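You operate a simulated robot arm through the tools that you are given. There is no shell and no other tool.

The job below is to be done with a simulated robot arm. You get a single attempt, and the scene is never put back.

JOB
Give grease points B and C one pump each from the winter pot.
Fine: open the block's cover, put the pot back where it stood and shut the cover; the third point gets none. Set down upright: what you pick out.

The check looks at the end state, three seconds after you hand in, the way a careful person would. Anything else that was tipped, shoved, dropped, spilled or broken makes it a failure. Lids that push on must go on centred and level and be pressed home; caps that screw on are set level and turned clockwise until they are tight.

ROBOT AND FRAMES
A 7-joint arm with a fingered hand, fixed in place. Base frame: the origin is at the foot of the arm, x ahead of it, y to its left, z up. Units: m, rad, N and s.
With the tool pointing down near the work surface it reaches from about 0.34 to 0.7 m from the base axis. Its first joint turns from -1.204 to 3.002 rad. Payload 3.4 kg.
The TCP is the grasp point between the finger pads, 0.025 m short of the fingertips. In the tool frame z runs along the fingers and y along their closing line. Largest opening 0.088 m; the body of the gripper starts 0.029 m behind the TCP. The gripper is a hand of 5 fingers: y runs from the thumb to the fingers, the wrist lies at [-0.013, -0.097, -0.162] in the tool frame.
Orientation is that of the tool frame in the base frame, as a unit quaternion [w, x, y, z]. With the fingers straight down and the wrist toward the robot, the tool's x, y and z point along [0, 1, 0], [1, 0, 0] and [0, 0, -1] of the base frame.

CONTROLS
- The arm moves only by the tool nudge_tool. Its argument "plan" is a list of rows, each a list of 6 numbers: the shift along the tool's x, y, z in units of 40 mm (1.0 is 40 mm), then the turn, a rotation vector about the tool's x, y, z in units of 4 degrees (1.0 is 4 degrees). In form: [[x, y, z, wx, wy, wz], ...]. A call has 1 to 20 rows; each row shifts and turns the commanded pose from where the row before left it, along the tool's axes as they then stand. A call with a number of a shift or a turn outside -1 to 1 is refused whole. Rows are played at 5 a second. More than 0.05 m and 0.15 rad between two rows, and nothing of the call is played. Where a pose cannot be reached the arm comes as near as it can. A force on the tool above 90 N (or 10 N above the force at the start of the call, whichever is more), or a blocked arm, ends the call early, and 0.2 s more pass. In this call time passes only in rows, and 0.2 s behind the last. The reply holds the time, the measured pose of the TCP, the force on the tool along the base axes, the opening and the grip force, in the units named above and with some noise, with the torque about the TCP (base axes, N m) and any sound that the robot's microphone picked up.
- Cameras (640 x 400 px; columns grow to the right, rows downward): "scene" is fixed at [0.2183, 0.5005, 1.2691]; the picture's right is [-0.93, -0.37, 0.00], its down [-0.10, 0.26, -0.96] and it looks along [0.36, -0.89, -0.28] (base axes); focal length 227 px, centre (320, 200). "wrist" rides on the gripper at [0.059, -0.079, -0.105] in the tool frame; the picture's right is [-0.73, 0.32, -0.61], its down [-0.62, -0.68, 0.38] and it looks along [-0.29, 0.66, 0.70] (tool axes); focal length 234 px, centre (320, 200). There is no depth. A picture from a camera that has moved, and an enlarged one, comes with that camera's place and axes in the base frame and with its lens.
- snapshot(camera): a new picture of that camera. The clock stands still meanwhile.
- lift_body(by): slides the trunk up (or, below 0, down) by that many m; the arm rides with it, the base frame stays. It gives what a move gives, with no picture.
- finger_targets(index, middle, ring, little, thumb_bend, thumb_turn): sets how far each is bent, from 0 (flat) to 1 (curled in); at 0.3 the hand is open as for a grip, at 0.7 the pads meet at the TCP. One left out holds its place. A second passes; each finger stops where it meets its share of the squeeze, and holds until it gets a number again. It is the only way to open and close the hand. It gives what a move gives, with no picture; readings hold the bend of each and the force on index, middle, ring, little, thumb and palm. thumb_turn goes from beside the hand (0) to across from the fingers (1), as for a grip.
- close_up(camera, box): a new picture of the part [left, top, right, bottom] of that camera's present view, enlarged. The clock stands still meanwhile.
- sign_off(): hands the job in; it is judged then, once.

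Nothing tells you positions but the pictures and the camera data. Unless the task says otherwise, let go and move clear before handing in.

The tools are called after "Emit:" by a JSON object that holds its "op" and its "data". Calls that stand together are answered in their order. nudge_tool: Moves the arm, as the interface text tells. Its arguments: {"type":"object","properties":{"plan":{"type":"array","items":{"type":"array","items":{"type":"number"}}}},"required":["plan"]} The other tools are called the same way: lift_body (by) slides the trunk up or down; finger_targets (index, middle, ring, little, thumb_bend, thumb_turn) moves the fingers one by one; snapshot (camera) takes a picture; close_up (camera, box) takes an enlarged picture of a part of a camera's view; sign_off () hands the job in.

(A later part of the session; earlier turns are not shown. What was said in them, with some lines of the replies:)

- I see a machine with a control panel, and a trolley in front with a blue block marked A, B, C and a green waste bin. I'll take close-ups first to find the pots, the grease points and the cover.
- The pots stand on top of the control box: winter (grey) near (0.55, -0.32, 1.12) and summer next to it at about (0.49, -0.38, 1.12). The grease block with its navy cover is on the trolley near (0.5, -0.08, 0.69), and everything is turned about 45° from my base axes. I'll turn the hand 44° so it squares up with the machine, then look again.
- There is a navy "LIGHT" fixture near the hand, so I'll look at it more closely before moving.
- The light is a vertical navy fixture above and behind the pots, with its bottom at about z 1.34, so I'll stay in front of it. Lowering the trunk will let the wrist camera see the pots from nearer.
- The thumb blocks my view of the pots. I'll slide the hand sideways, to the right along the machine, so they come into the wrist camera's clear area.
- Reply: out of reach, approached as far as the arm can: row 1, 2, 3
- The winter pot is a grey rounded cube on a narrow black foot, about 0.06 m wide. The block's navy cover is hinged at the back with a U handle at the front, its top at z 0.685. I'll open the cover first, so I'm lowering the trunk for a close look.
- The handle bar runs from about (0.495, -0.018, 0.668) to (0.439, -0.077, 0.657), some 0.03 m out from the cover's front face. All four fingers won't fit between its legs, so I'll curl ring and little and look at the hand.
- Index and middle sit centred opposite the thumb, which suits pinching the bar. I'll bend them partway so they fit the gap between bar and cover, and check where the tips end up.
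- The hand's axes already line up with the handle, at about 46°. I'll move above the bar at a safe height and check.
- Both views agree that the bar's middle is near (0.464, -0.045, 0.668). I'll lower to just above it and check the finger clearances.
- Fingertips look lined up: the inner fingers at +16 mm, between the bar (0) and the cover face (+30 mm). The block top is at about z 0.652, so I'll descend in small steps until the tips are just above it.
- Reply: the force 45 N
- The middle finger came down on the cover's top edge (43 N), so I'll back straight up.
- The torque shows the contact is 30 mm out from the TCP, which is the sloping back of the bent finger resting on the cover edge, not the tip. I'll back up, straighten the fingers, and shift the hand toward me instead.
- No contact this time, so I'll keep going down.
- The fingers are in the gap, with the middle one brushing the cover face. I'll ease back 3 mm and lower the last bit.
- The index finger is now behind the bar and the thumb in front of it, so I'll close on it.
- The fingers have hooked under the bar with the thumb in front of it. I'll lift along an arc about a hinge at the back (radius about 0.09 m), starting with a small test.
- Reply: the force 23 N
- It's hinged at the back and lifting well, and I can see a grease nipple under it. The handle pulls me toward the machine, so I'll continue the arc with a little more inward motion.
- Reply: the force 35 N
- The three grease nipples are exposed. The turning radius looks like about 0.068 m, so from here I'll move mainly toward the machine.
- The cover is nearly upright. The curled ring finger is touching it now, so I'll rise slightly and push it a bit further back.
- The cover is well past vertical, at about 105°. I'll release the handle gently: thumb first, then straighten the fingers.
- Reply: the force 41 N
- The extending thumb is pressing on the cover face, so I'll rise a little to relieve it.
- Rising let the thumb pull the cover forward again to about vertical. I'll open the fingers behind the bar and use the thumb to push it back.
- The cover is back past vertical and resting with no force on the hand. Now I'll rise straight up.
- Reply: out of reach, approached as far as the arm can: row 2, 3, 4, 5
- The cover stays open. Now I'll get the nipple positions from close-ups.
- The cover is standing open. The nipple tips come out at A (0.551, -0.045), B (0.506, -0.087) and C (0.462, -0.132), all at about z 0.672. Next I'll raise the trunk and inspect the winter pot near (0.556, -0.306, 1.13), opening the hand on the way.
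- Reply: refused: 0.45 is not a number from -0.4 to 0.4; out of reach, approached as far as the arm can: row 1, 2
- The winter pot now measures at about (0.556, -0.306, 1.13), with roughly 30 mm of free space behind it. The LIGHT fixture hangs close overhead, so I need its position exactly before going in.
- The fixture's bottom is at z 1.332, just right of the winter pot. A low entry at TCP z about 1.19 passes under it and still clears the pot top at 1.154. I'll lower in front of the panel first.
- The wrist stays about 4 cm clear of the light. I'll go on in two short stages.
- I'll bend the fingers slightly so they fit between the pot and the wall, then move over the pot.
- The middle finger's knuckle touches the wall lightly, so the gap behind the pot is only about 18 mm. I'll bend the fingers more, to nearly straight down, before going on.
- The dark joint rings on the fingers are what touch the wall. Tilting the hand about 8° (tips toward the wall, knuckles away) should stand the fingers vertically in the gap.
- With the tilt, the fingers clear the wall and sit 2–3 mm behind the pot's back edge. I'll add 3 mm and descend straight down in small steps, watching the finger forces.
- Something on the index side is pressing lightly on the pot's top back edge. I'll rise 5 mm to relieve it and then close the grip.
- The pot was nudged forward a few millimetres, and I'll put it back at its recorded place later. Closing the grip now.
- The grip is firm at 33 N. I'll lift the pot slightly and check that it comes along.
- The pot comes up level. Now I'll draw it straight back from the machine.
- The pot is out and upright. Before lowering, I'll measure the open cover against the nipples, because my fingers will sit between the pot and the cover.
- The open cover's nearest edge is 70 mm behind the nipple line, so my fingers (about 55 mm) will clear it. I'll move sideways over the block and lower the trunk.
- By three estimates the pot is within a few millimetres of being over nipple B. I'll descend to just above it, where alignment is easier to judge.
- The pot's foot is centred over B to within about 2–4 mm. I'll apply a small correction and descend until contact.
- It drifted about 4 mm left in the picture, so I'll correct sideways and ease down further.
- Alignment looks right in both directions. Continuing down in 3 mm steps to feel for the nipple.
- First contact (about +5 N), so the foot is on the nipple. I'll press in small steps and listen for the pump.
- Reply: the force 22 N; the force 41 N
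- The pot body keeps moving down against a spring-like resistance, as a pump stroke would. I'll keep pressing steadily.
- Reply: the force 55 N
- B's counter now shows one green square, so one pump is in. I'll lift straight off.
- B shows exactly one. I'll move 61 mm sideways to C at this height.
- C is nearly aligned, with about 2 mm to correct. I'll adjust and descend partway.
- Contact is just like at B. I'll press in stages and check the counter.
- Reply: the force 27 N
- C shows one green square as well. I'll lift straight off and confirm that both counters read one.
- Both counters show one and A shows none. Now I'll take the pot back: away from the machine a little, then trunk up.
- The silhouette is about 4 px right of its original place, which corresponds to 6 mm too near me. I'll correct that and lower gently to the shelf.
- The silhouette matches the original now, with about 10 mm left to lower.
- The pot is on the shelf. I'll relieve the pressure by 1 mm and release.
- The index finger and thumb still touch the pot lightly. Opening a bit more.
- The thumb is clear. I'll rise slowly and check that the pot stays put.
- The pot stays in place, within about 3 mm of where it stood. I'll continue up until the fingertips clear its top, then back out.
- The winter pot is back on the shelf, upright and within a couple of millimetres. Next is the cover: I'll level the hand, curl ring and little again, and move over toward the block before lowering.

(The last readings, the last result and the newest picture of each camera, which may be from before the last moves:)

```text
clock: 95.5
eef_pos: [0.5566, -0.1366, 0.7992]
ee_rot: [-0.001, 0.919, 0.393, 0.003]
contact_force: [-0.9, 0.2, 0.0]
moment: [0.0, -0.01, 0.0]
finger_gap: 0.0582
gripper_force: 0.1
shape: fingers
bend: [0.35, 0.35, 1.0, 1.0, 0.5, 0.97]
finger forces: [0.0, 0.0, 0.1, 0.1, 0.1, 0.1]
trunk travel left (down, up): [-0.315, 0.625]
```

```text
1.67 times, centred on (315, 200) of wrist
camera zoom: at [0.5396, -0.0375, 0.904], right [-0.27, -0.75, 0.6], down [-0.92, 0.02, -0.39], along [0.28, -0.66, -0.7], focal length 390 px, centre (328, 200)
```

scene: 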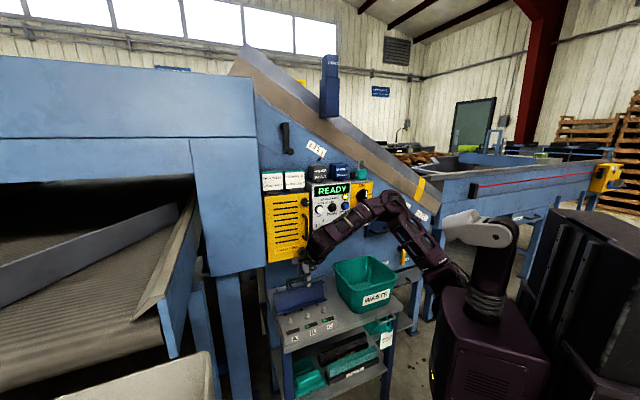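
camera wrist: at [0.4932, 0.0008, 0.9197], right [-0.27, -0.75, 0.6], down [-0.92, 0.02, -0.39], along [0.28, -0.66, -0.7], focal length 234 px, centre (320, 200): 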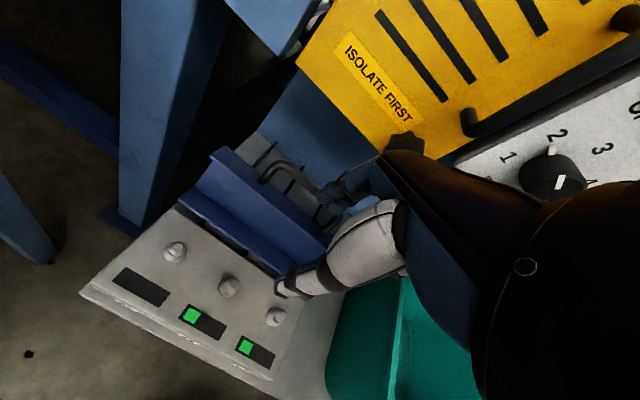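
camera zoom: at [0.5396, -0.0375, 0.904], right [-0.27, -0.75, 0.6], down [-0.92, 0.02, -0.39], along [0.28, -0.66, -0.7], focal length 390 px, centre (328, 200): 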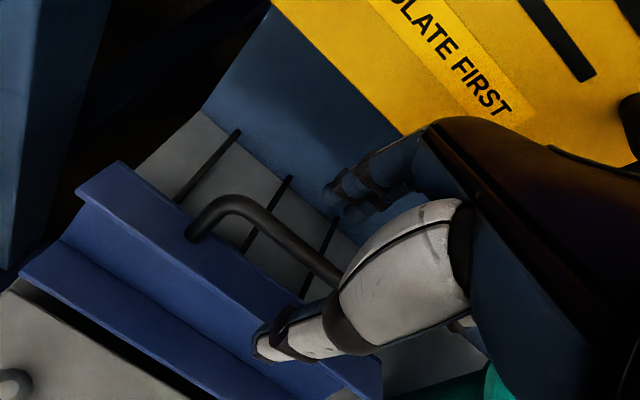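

The fingers are behind the handle and the thumb in front of it. Lowering over the bar.

Emit:
{"op": "nudge_tool", "data": {"plan": [[0, 0, 0.3, 0, 0, 0], [0, 0, 0.3, 0, 0, 0], [0, 0, 0.25, 0, 0, 0], [0, 0, 0.2, 0, 0, 0]]}}

Emit:
{"op": "close_up", "data": {"camera": "scene", "box": [260, 240, 360, 340]}}

Emit:
{"op": "close_up", "data": {"camera": "wrist", "box": [190, 80, 440, 320]}}

```text
clock: 96.5
eef_pos: [0.5557, -0.1353, 0.7576]
ee_rot: [0.0, 0.92, 0.392, 0.004]
contact_force: [0.0, -0.5, 0.0]
moment: [-0.02, -0.06, 0.01]
finger_gap: 0.0585
gripper_force: 0.2
shape: fingers
bend: [0.35, 0.35, 1.0, 1.0, 0.5, 0.97]
finger forces: [0.4, 0.0, 0.0, 0.0, 0.0, 0.0]
trunk travel left (down, up): [-0.315, 0.625]
```

```text
4.00 times, centred on (310, 290) of scene
camera zoom: at [0.2183, 0.5005, 1.2691], right [-0.93, -0.37, 0.0], down [-0.1, 0.26, -0.96], along [0.36, -0.89, -0.28], focal length 909 px, centre (360, -160)
```

zoom: 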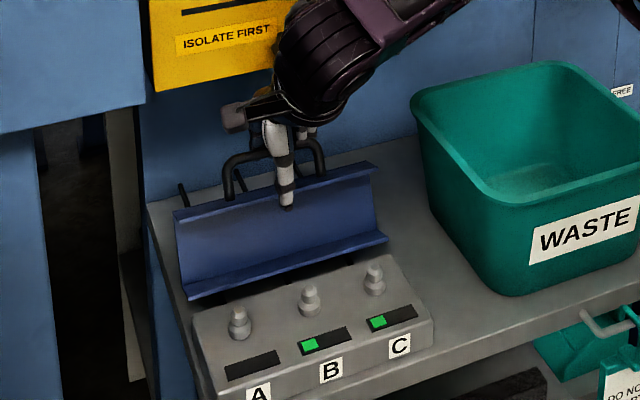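

```text
1.67 times, centred on (315, 200) of wrist
camera zoom: at [0.5386, -0.0366, 0.8619], right [-0.27, -0.75, 0.6], down [-0.92, 0.02, -0.39], along [0.28, -0.66, -0.7], focal length 390 px, centre (328, 200)
```

zoom: 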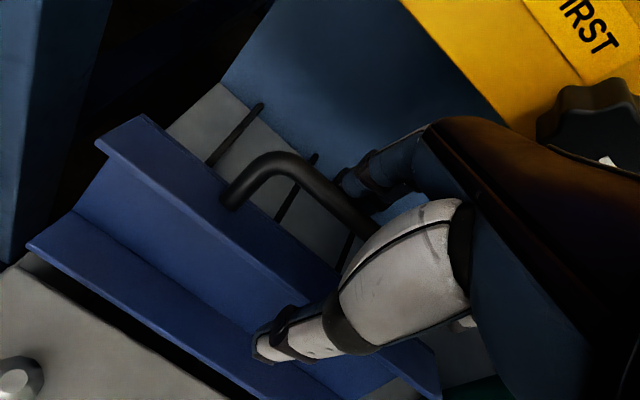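

Emit:
{"op": "finger_targets", "data": {"index": 0.74, "middle": 0.74, "thumb_bend": 0.85}}

Emit:
{"op": "close_up", "data": {"camera": "scene", "box": [260, 240, 360, 340]}}

Emit:
{"op": "close_up", "data": {"camera": "wrist", "box": [190, 80, 440, 320]}}

```text
clock: 97.5
eef_pos: [0.556, -0.1351, 0.7572]
ee_rot: [0.0, 0.92, 0.392, 0.002]
contact_force: [-1.0, -0.4, -1.6]
moment: [0.02, 0.02, 0.01]
finger_gap: 0.0
gripper_force: 0.8
shape: fingers
bend: [0.72, 0.74, 1.0, 1.0, 0.8, 0.97]
finger forces: [0.0, 1.4, 0.0, 0.0, 0.0, 0.0]
trunk travel left (down, up): [-0.315, 0.625]
```

```text
4.00 times, centred on (310, 290) of scene
camera zoom: at [0.2183, 0.5005, 1.2691], right [-0.93, -0.37, 0.0], down [-0.1, 0.26, -0.96], along [0.36, -0.89, -0.28], focal length 909 px, centre (360, -160)
```

zoom: 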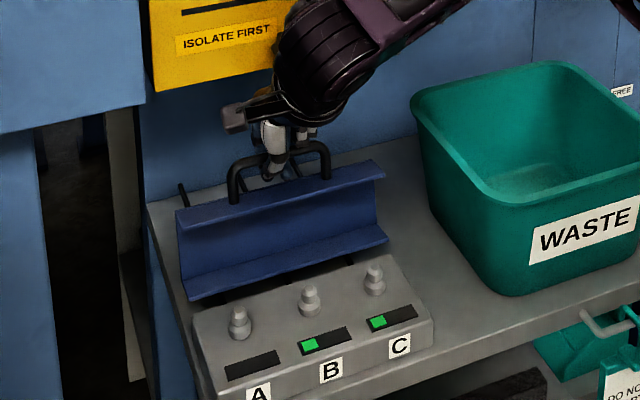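

```text
1.67 times, centred on (315, 200) of wrist
camera zoom: at [0.5387, -0.0365, 0.8616], right [-0.27, -0.75, 0.6], down [-0.92, 0.02, -0.39], along [0.28, -0.66, -0.7], focal length 390 px, centre (328, 200)
```

zoom: 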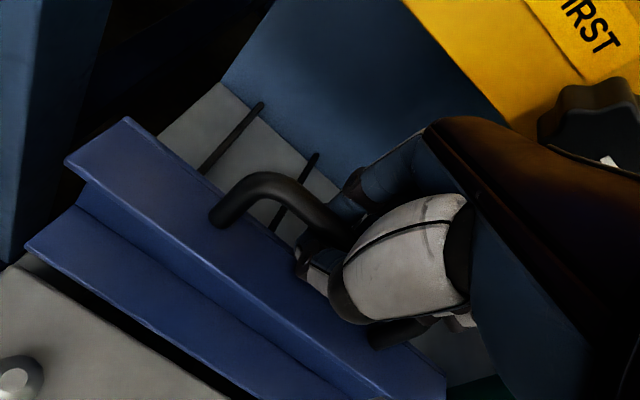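

The bar is caged, and the hinge works out at about b = 0.472 (distance toward the machine), z = 0.657, with radius 0.105. I'll draw the cover forward along that arc in stages.

Emit:
{"op": "nudge_tool", "data": {"plan": [[0, -0.22, -0.1, 0, 0, 0], [0, -0.22, -0.075, 0, 0, 0], [0, -0.2275, -0.04, 0, 0, 0], [0, -0.2275, -0.01, 0, 0, 0]]}}

Emit:
{"op": "close_up", "data": {"camera": "scene", "box": [260, 240, 360, 340]}}

Emit:
{"op": "close_up", "data": {"camera": "wrist", "box": [190, 80, 440, 320]}}

```text
clock: 98.5
eef_pos: [0.5316, -0.1104, 0.7653]
ee_rot: [-0.002, 0.92, 0.392, 0.001]
contact_force: [1.0, 0.5, -11.4]
moment: [0.01, 0.09, 0.01]
finger_gap: 0.0
gripper_force: 8.8
shape: fingers
bend: [0.72, 0.73, 1.0, 1.0, 0.79, 0.97]
finger forces: [0.6, 3.1, 0.0, 0.0, 14.0, 0.0]
trunk travel left (down, up): [-0.315, 0.625]
```

```text
4.00 times, centred on (310, 290) of scene
camera zoom: at [0.2183, 0.5005, 1.2691], right [-0.93, -0.37, 0.0], down [-0.1, 0.26, -0.96], along [0.36, -0.89, -0.28], focal length 909 px, centre (360, -160)
```

zoom: 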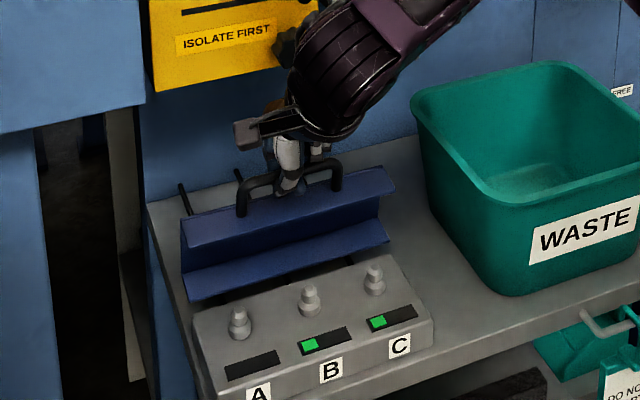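

```text
1.67 times, centred on (315, 200) of wrist
camera zoom: at [0.5134, -0.0117, 0.8696], right [-0.27, -0.75, 0.6], down [-0.92, 0.02, -0.39], along [0.28, -0.66, -0.7], focal length 390 px, centre (328, 200)
```

zoom: 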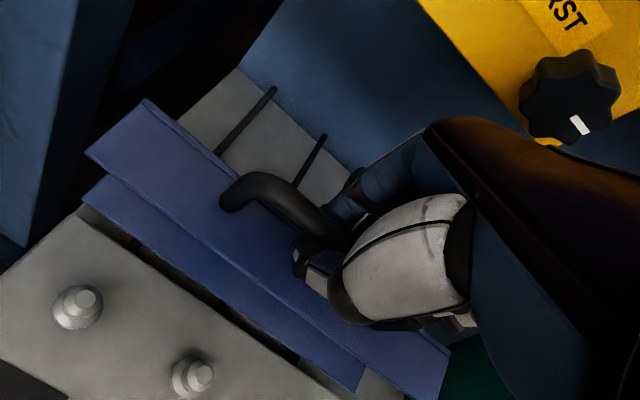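

Emit:
{"op": "nudge_tool", "data": {"plan": [[0, -0.2275, 0.05, 0, 0, 0], [0, -0.2275, 0.06, 0, 0, 0], [0, -0.22, 0.06, 0, 0, 0], [0, -0.22, 0.08, 0, 0, 0], [0, -0.21, 0.09, 0, 0, 0], [0, -0.205, 0.11, 0, 0, 0]]}}

Emit:
{"op": "close_up", "data": {"camera": "scene", "box": [260, 240, 360, 340]}}

Emit:
{"op": "close_up", "data": {"camera": "wrist", "box": [190, 80, 440, 320]}}

```text
clock: 100.0
eef_pos: [0.4937, -0.0747, 0.7473]
ee_rot: [0.0, 0.92, 0.392, 0.002]
contact_force: [1.8, -0.2, -2.8]
moment: [0.01, 0.01, 0.01]
finger_gap: 0.0
gripper_force: 0.3
shape: fingers
bend: [0.72, 0.74, 1.0, 1.0, 0.8, 0.97]
finger forces: [0.1, 1.3, 0.0, 0.0, 0.0, 0.1]
trunk travel left (down, up): [-0.315, 0.625]
```

```text
4.00 times, centred on (310, 290) of scene
camera zoom: at [0.2183, 0.5005, 1.2691], right [-0.93, -0.37, 0.0], down [-0.1, 0.26, -0.96], along [0.36, -0.89, -0.28], focal length 909 px, centre (360, -160)
```

zoom: 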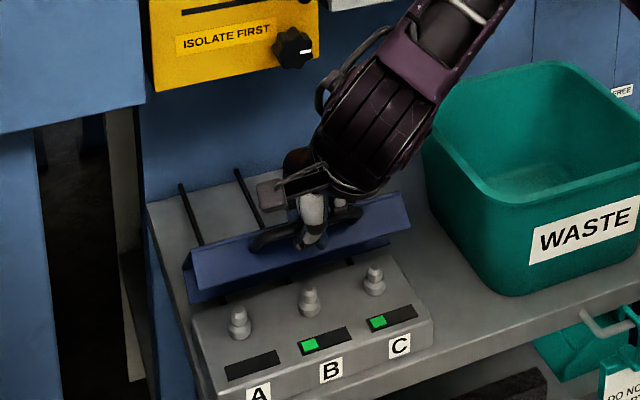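

```text
1.67 times, centred on (315, 200) of wrist
camera zoom: at [0.4758, 0.0238, 0.8533], right [-0.27, -0.75, 0.6], down [-0.92, 0.02, -0.39], along [0.28, -0.66, -0.7], focal length 390 px, centre (328, 200)
```

zoom: 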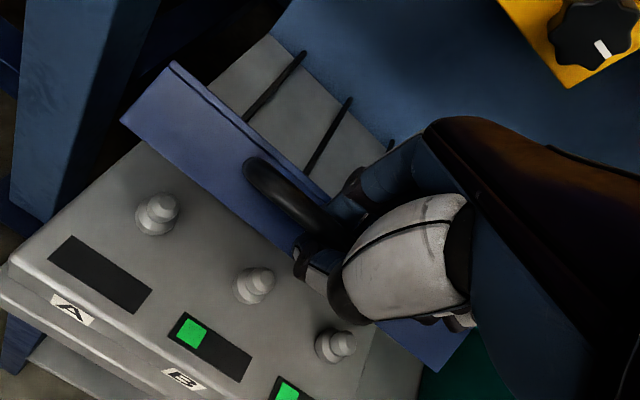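

The cover is following smoothly, about 60° open. Continuing the arc down.

Emit:
{"op": "nudge_tool", "data": {"plan": [[0, -0.19, 0.11, 0, 0, 0], [0, -0.185, 0.13, 0, 0, 0], [0, -0.165, 0.15, 0, 0, 0], [0, -0.155, 0.16, 0, 0, 0], [0, -0.14, 0.18, 0, 0, 0], [0, -0.125, 0.19, 0, 0, 0]]}}

Emit:
{"op": "close_up", "data": {"camera": "scene", "box": [260, 240, 360, 340]}}

Emit:
{"op": "close_up", "data": {"camera": "wrist", "box": [190, 80, 440, 320]}}

```text
clock: 101.3
eef_pos: [0.4658, -0.047, 0.7101]
ee_rot: [0.0, 0.92, 0.391, 0.003]
contact_force: [2.2, -2.4, -3.7]
moment: [-0.04, 0.01, 0.03]
finger_gap: 0.0
gripper_force: 2.4
shape: fingers
bend: [0.72, 0.74, 1.0, 1.0, 0.8, 0.97]
finger forces: [1.4, 2.5, 0.1, 0.1, 0.0, 0.0]
trunk travel left (down, up): [-0.315, 0.625]
```

```text
4.00 times, centred on (310, 290) of scene
camera zoom: at [0.2183, 0.5005, 1.2691], right [-0.93, -0.37, 0.0], down [-0.1, 0.26, -0.96], along [0.36, -0.89, -0.28], focal length 909 px, centre (360, -160)
```

zoom: 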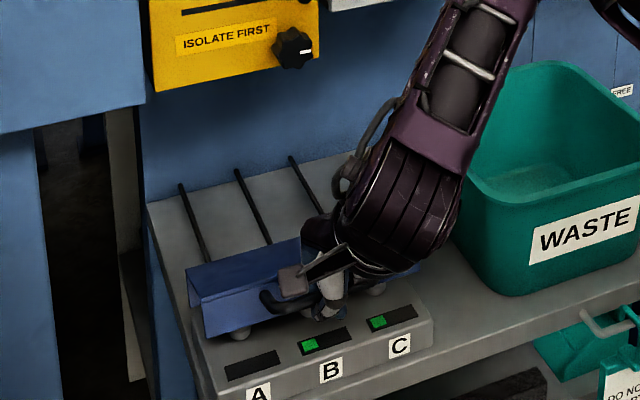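

```text
1.67 times, centred on (315, 200) of wrist
camera zoom: at [0.4473, 0.0511, 0.8153], right [-0.27, -0.75, 0.6], down [-0.92, 0.02, -0.39], along [0.28, -0.66, -0.7], focal length 390 px, centre (328, 200)
```

zoom: 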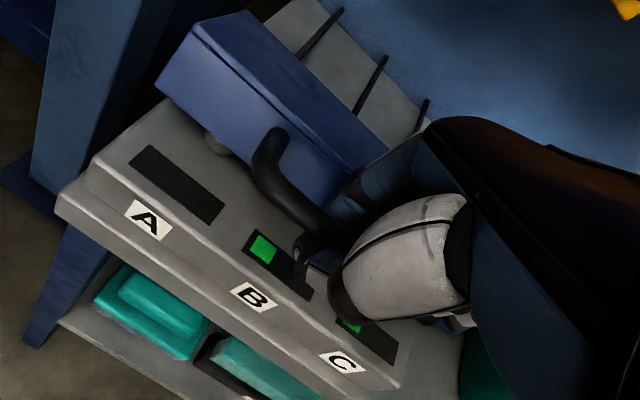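

Emit:
{"op": "nudge_tool", "data": {"plan": [[0, -0.15, 0.2, 0, 0, 0], [0, -0.14, 0.2, 0, 0, 0], [0, -0.12, 0.2, 0, 0, 0]]}}

Emit:
{"op": "close_up", "data": {"camera": "scene", "box": [260, 260, 360, 340]}}

Emit:
{"op": "close_up", "data": {"camera": "wrist", "box": [190, 80, 440, 320]}}

```text
clock: 102.2
eef_pos: [0.4545, -0.0379, 0.6855]
ee_rot: [0.0, 0.92, 0.391, 0.003]
contact_force: [14.1, -8.2, -4.2]
moment: [-0.02, -0.07, 0.06]
finger_gap: 0.0
gripper_force: 10.9
shape: fingers
bend: [0.72, 0.73, 1.0, 1.0, 0.81, 0.97]
finger forces: [8.3, 5.9, 0.1, 0.1, 6.6, 0.1]
trunk travel left (down, up): [-0.315, 0.625]
```

```text
5.00 times, centred on (310, 300) of scene
camera zoom: at [0.2183, 0.5005, 1.2691], right [-0.93, -0.37, 0.0], down [-0.1, 0.26, -0.96], along [0.36, -0.89, -0.28], focal length 1137 px, centre (370, -300)
```

zoom: 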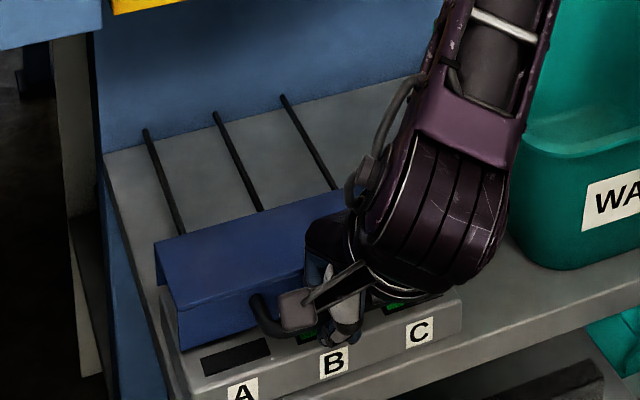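

```text
1.67 times, centred on (315, 200) of wrist
camera zoom: at [0.4367, 0.0608, 0.7904], right [-0.27, -0.75, 0.6], down [-0.92, 0.02, -0.39], along [0.28, -0.66, -0.7], focal length 390 px, centre (328, 200)
```

zoom: 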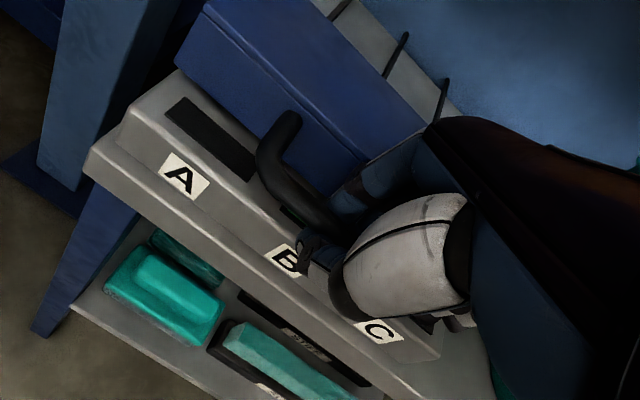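

The cover is down to the last few degrees. I'll lower the final bit and open the hand: thumb forward, fingers just behind the bar.

Emit:
{"op": "nudge_tool", "data": {"plan": [[0, 0.05, 0.1, 0, 0, 0]]}}

Emit:
{"op": "finger_targets", "data": {"index": 0.47, "middle": 0.49, "thumb_bend": 0.4}}

Emit:
{"op": "close_up", "data": {"camera": "scene", "box": [260, 260, 360, 340]}}

Emit:
{"op": "close_up", "data": {"camera": "wrist", "box": [190, 80, 440, 320]}}

```text
clock: 102.5
eef_pos: [0.4552, -0.0372, 0.682]
ee_rot: [-0.001, 0.92, 0.393, 0.002]
contact_force: [5.9, -5.7, -2.9]
moment: [-0.02, -0.02, 0.0]
finger_gap: 0.0002
gripper_force: 8.9
shape: fingers
bend: [0.73, 0.73, 1.0, 1.0, 0.81, 0.97]
finger forces: [4.9, 4.3, 0.0, 0.0, 8.2, 0.1]
trunk travel left (down, up): [-0.315, 0.625]
```

```text
clock: 103.5
eef_pos: [0.4545, -0.0362, 0.6839]
ee_rot: [0.001, 0.919, 0.394, 0.003]
contact_force: [-2.9, 3.8, 1.2]
moment: [-0.05, -0.06, -0.03]
finger_gap: 0.0558
gripper_force: 2.7
shape: fingers
bend: [0.47, 0.52, 1.0, 1.0, 0.4, 0.97]
finger forces: [0.0, 5.3, 0.1, 0.0, 0.0, 0.0]
trunk travel left (down, up): [-0.315, 0.625]
```

```text
5.00 times, centred on (310, 300) of scene
camera zoom: at [0.2183, 0.5005, 1.2691], right [-0.93, -0.37, 0.0], down [-0.1, 0.26, -0.96], along [0.36, -0.89, -0.28], focal length 1137 px, centre (370, -300)
```

zoom: 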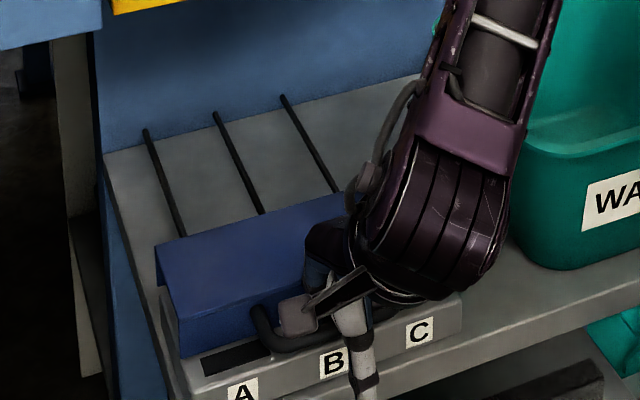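

```text
1.67 times, centred on (315, 200) of wrist
camera zoom: at [0.4358, 0.0623, 0.788], right [-0.27, -0.75, 0.6], down [-0.92, 0.02, -0.39], along [0.28, -0.66, -0.7], focal length 390 px, centre (328, 200)
```

zoom: 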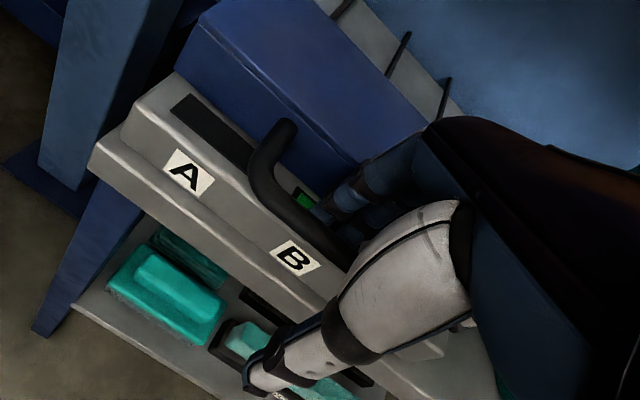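

The fingers are free in the gap. I'll ease off the cover face, then rise straight out.

Emit:
{"op": "nudge_tool", "data": {"plan": [[0, -0.1, 0, 0, 0, 0], [0, 0, -0.15, 0, 0, 0], [0, 0, -0.2, 0, 0, 0]]}}

Emit:
{"op": "close_up", "data": {"camera": "scene", "box": [260, 260, 360, 340]}}

Emit:
{"op": "close_up", "data": {"camera": "wrist", "box": [190, 80, 440, 320]}}

```text
clock: 104.3
eef_pos: [0.4502, -0.0337, 0.6971]
ee_rot: [0.0, 0.92, 0.392, 0.003]
contact_force: [-0.1, 0.7, 0.1]
moment: [-0.01, -0.01, 0.0]
finger_gap: 0.0552
gripper_force: 0.0
shape: fingers
bend: [0.47, 0.49, 1.0, 1.0, 0.4, 0.97]
finger forces: [0.1, 0.0, 0.0, 0.0, 0.0, 0.0]
trunk travel left (down, up): [-0.315, 0.625]
```

```text
5.00 times, centred on (310, 300) of scene
camera zoom: at [0.2183, 0.5005, 1.2691], right [-0.93, -0.37, 0.0], down [-0.1, 0.26, -0.96], along [0.36, -0.89, -0.28], focal length 1137 px, centre (370, -300)
```

zoom: 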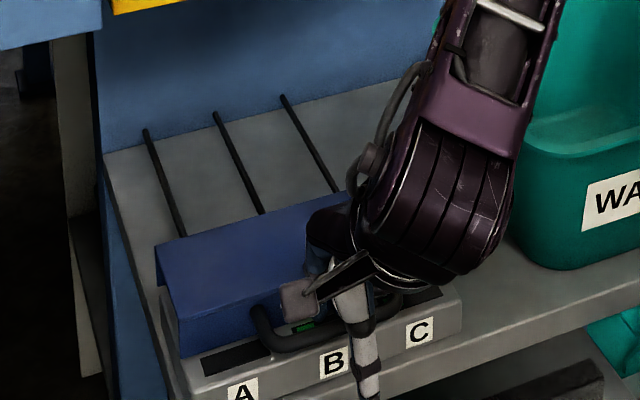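

```text
1.67 times, centred on (315, 200) of wrist
camera zoom: at [0.4334, 0.0654, 0.8019], right [-0.27, -0.75, 0.6], down [-0.92, 0.02, -0.39], along [0.28, -0.66, -0.7], focal length 390 px, centre (328, 200)
```

zoom: 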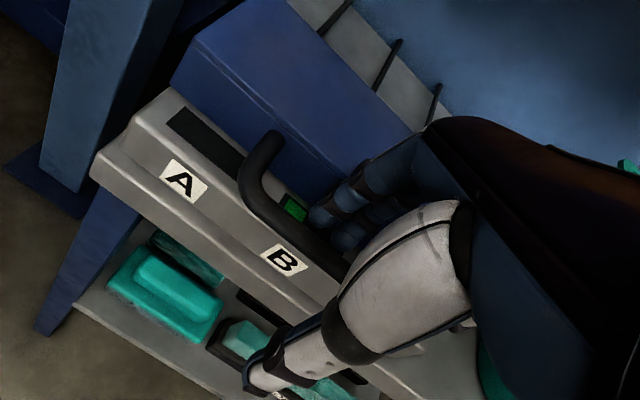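

No contact and the cover stays down, so I'll continue up and clear.

Emit:
{"op": "nudge_tool", "data": {"plan": [[0, 0, -0.4, 0, 0, 0], [0, 0, -0.5, 0, 0, 0], [0, 0, -0.7, 0, 0, 0], [0, 0, -0.7, 0, 0, 0]]}}

Emit:
{"op": "close_up", "data": {"camera": "scene", "box": [260, 260, 360, 340]}}

Emit:
{"op": "snapshot", "data": {"camera": "wrist"}}

```text
clock: 105.3
eef_pos: [0.4511, -0.0341, 0.7917]
ee_rot: [0.0, 0.92, 0.392, 0.003]
contact_force: [-0.8, -0.3, -0.2]
moment: [0.01, 0.0, 0.01]
finger_gap: 0.0557
gripper_force: 0.0
shape: fingers
bend: [0.47, 0.49, 1.0, 1.0, 0.4, 0.97]
finger forces: [0.1, 0.0, 0.1, 0.1, 0.0, 0.0]
trunk travel left (down, up): [-0.315, 0.625]
```

```text
5.00 times, centred on (310, 300) of scene
camera zoom: at [0.2183, 0.5005, 1.2691], right [-0.93, -0.37, 0.0], down [-0.1, 0.26, -0.96], along [0.36, -0.89, -0.28], focal length 1137 px, centre (370, -300)
```

zoom: 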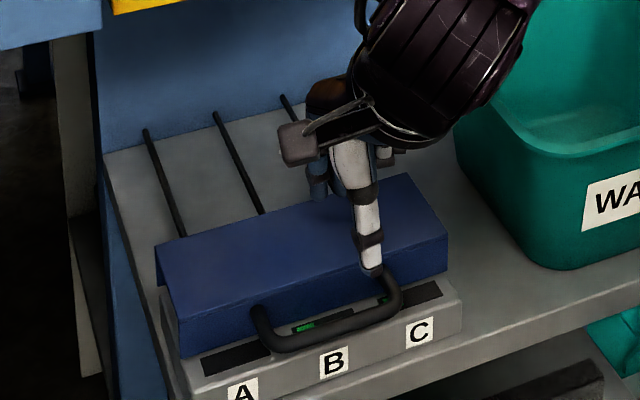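

```text
taken
camera wrist: at [0.4324, 0.0643, 0.8956], right [-0.27, -0.75, 0.6], down [-0.92, 0.02, -0.39], along [0.28, -0.66, -0.7], focal length 234 px, centre (320, 200)
```

wrist: 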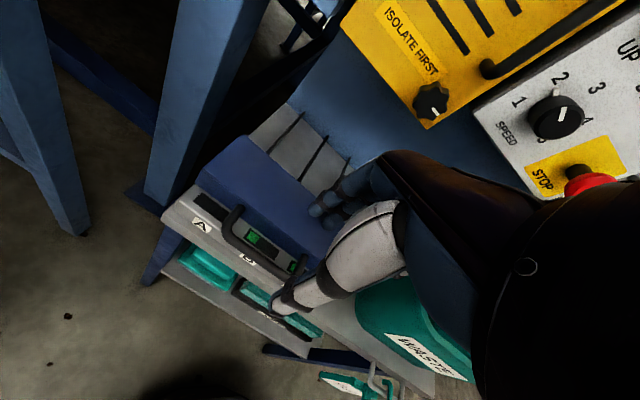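

The cover's outline matches its closed state from the start. I'll move the arm clear and do a full before/after comparison.

Emit:
{"op": "lift_body", "data": {"by": 0.3}}

Emit:
{"op": "finger_targets", "data": {"index": 0.3, "middle": 0.3, "ring": 0.3, "little": 0.3, "thumb_bend": 0.3}}

Emit:
{"op": "close_up", "data": {"camera": "scene", "box": [280, 290, 350, 350]}}

Emit:
{"op": "close_up", "data": {"camera": "scene", "box": [285, 145, 375, 205]}}

Emit:
{"op": "snapshot", "data": {"camera": "scene"}}

Emit:
{"op": "snapshot", "data": {"camera": "wrist"}}

```text
clock: 108.3
eef_pos: [0.4514, -0.0347, 1.0895]
ee_rot: [0.0, 0.92, 0.392, 0.002]
contact_force: [-0.2, -0.3, 0.7]
moment: [0.02, 0.01, -0.03]
finger_gap: 0.0555
gripper_force: 0.1
shape: fingers
bend: [0.47, 0.49, 1.0, 1.0, 0.4, 0.97]
finger forces: [0.0, 0.0, 0.0, 0.1, 0.0, 0.1]
trunk travel left (down, up): [-0.615, 0.325]
```

```text
clock: 109.3
eef_pos: [0.4509, -0.0333, 1.0898]
ee_rot: [0.0, 0.92, 0.392, 0.003]
contact_force: [-0.2, 0.4, 1.1]
moment: [0.0, -0.02, -0.05]
finger_gap: 0.0842
gripper_force: 0.1
shape: fingers
bend: [0.3, 0.3, 0.3, 0.3, 0.3, 0.97]
finger forces: [0.2, 0.1, 0.1, 0.1, 0.0, 0.0]
trunk travel left (down, up): [-0.615, 0.325]
```

```text
6.67 times, centred on (315, 320) of scene
camera zoom: at [0.2183, 0.5005, 1.2691], right [-0.93, -0.37, 0.0], down [-0.1, 0.26, -0.96], along [0.36, -0.89, -0.28], focal length 1516 px, centre (353, -600)
```

zoom: 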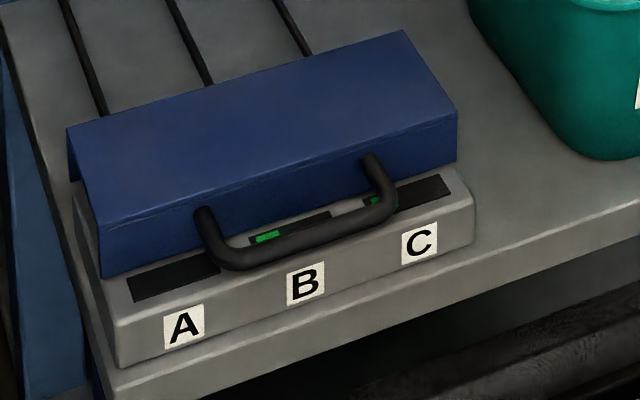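

```text
6.67 times, centred on (330, 175) of scene
camera zoom: at [0.2183, 0.5005, 1.2691], right [-0.93, -0.37, 0.0], down [-0.1, 0.26, -0.96], along [0.36, -0.89, -0.28], focal length 1516 px, centre (253, 367)
```

zoom: 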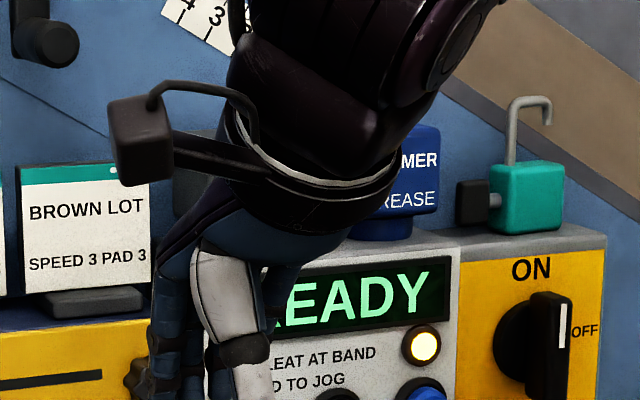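

```text
taken
```

scene: 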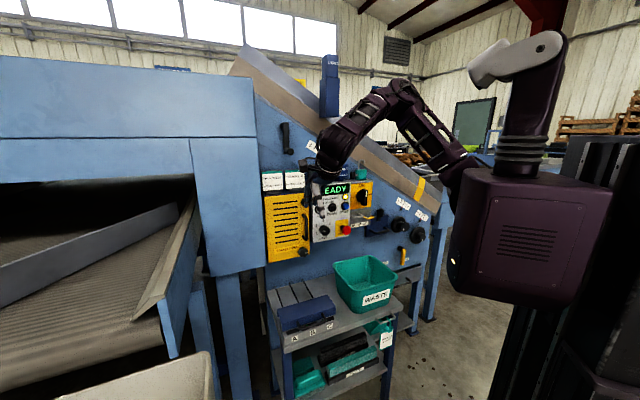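

```text
taken
camera wrist: at [0.4327, 0.0642, 1.1951], right [-0.27, -0.75, 0.6], down [-0.92, 0.02, -0.39], along [0.28, -0.66, -0.7], focal length 234 px, centre (320, 200)
```

wrist: 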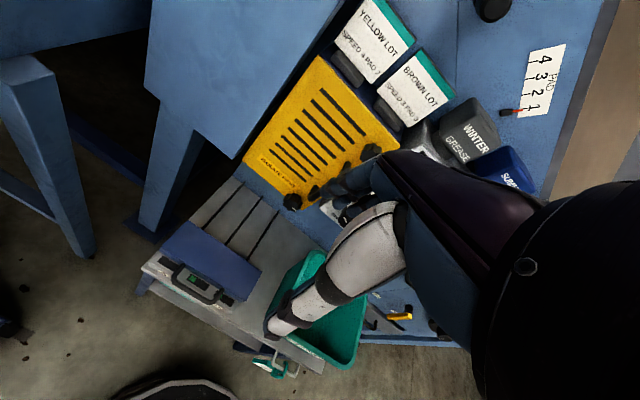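

The cover matches its original closed picture exactly. I'll raise the arm clear and take one last look at the pots.

Emit:
{"op": "lift_body", "data": {"by": 0.3}}

Emit:
{"op": "close_up", "data": {"camera": "scene", "box": [285, 145, 375, 205]}}

Emit:
{"op": "snapshot", "data": {"camera": "scene"}}

```text
clock: 112.3
eef_pos: [0.4495, -0.0336, 1.3907]
ee_rot: [0.0, 0.92, 0.392, 0.003]
contact_force: [-0.9, 0.6, -0.2]
moment: [-0.02, -0.01, -0.04]
finger_gap: 0.0846
gripper_force: 0.0
shape: fingers
bend: [0.3, 0.3, 0.3, 0.3, 0.3, 0.97]
finger forces: [0.1, 0.1, 0.0, 0.0, 0.1, 0.0]
trunk travel left (down, up): [-0.915, 0.025]
```

```text
6.67 times, centred on (330, 175) of scene
camera zoom: at [0.2183, 0.5005, 1.2691], right [-0.93, -0.37, 0.0], down [-0.1, 0.26, -0.96], along [0.36, -0.89, -0.28], focal length 1516 px, centre (253, 367)
```

zoom: 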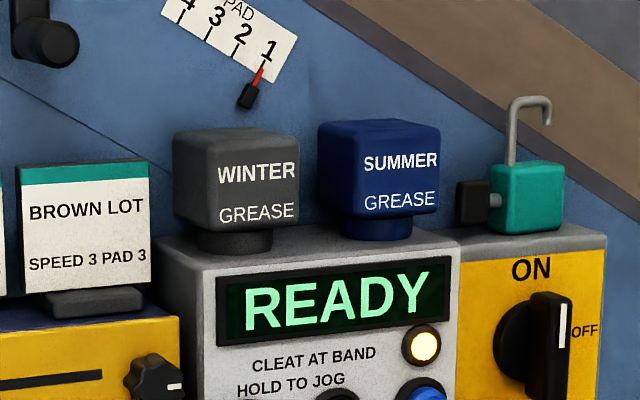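

```text
taken
```

scene: 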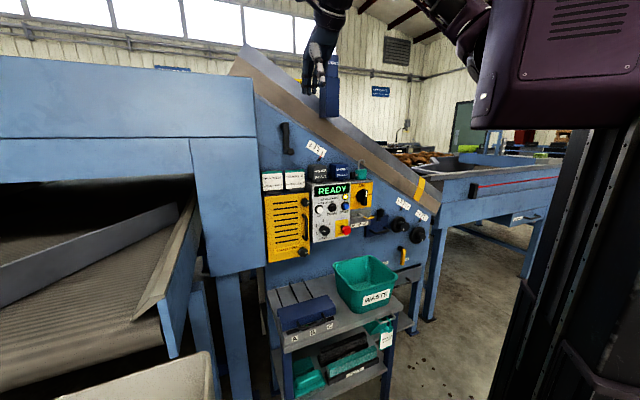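

The winter pot stands upright in its place and the summer pot, cards and pointer look unmoved. The block's cover is shut, B and C have one pump each and A has none, and the arm is clear, so I'm handing in.

Emit:
{"op": "sign_off", "data": {}}

```text
The job is handed in.
```

The job is done and handed in. Grease points B and C each got one pump from the winter pot, and A got none; the block's own counters showed this before I shut the cover.

- **Winter pot:** it stands upright back on its shelf. By the pictures it is within about 2–3 mm of where it stood and turned by roughly 3–4°.
- **Cover:** it is shut, and its outline matches the picture from the start.
- **Surroundings:** the summer pot, cards, pad pointer and waste bin look unmoved. My fingers pressed on the cover edge (about 44 N) while I was finding the handle, and lightly on the machine wall behind the pot. I saw no damage from either.

The arm let go of everything and was clear of the machine at hand-in.
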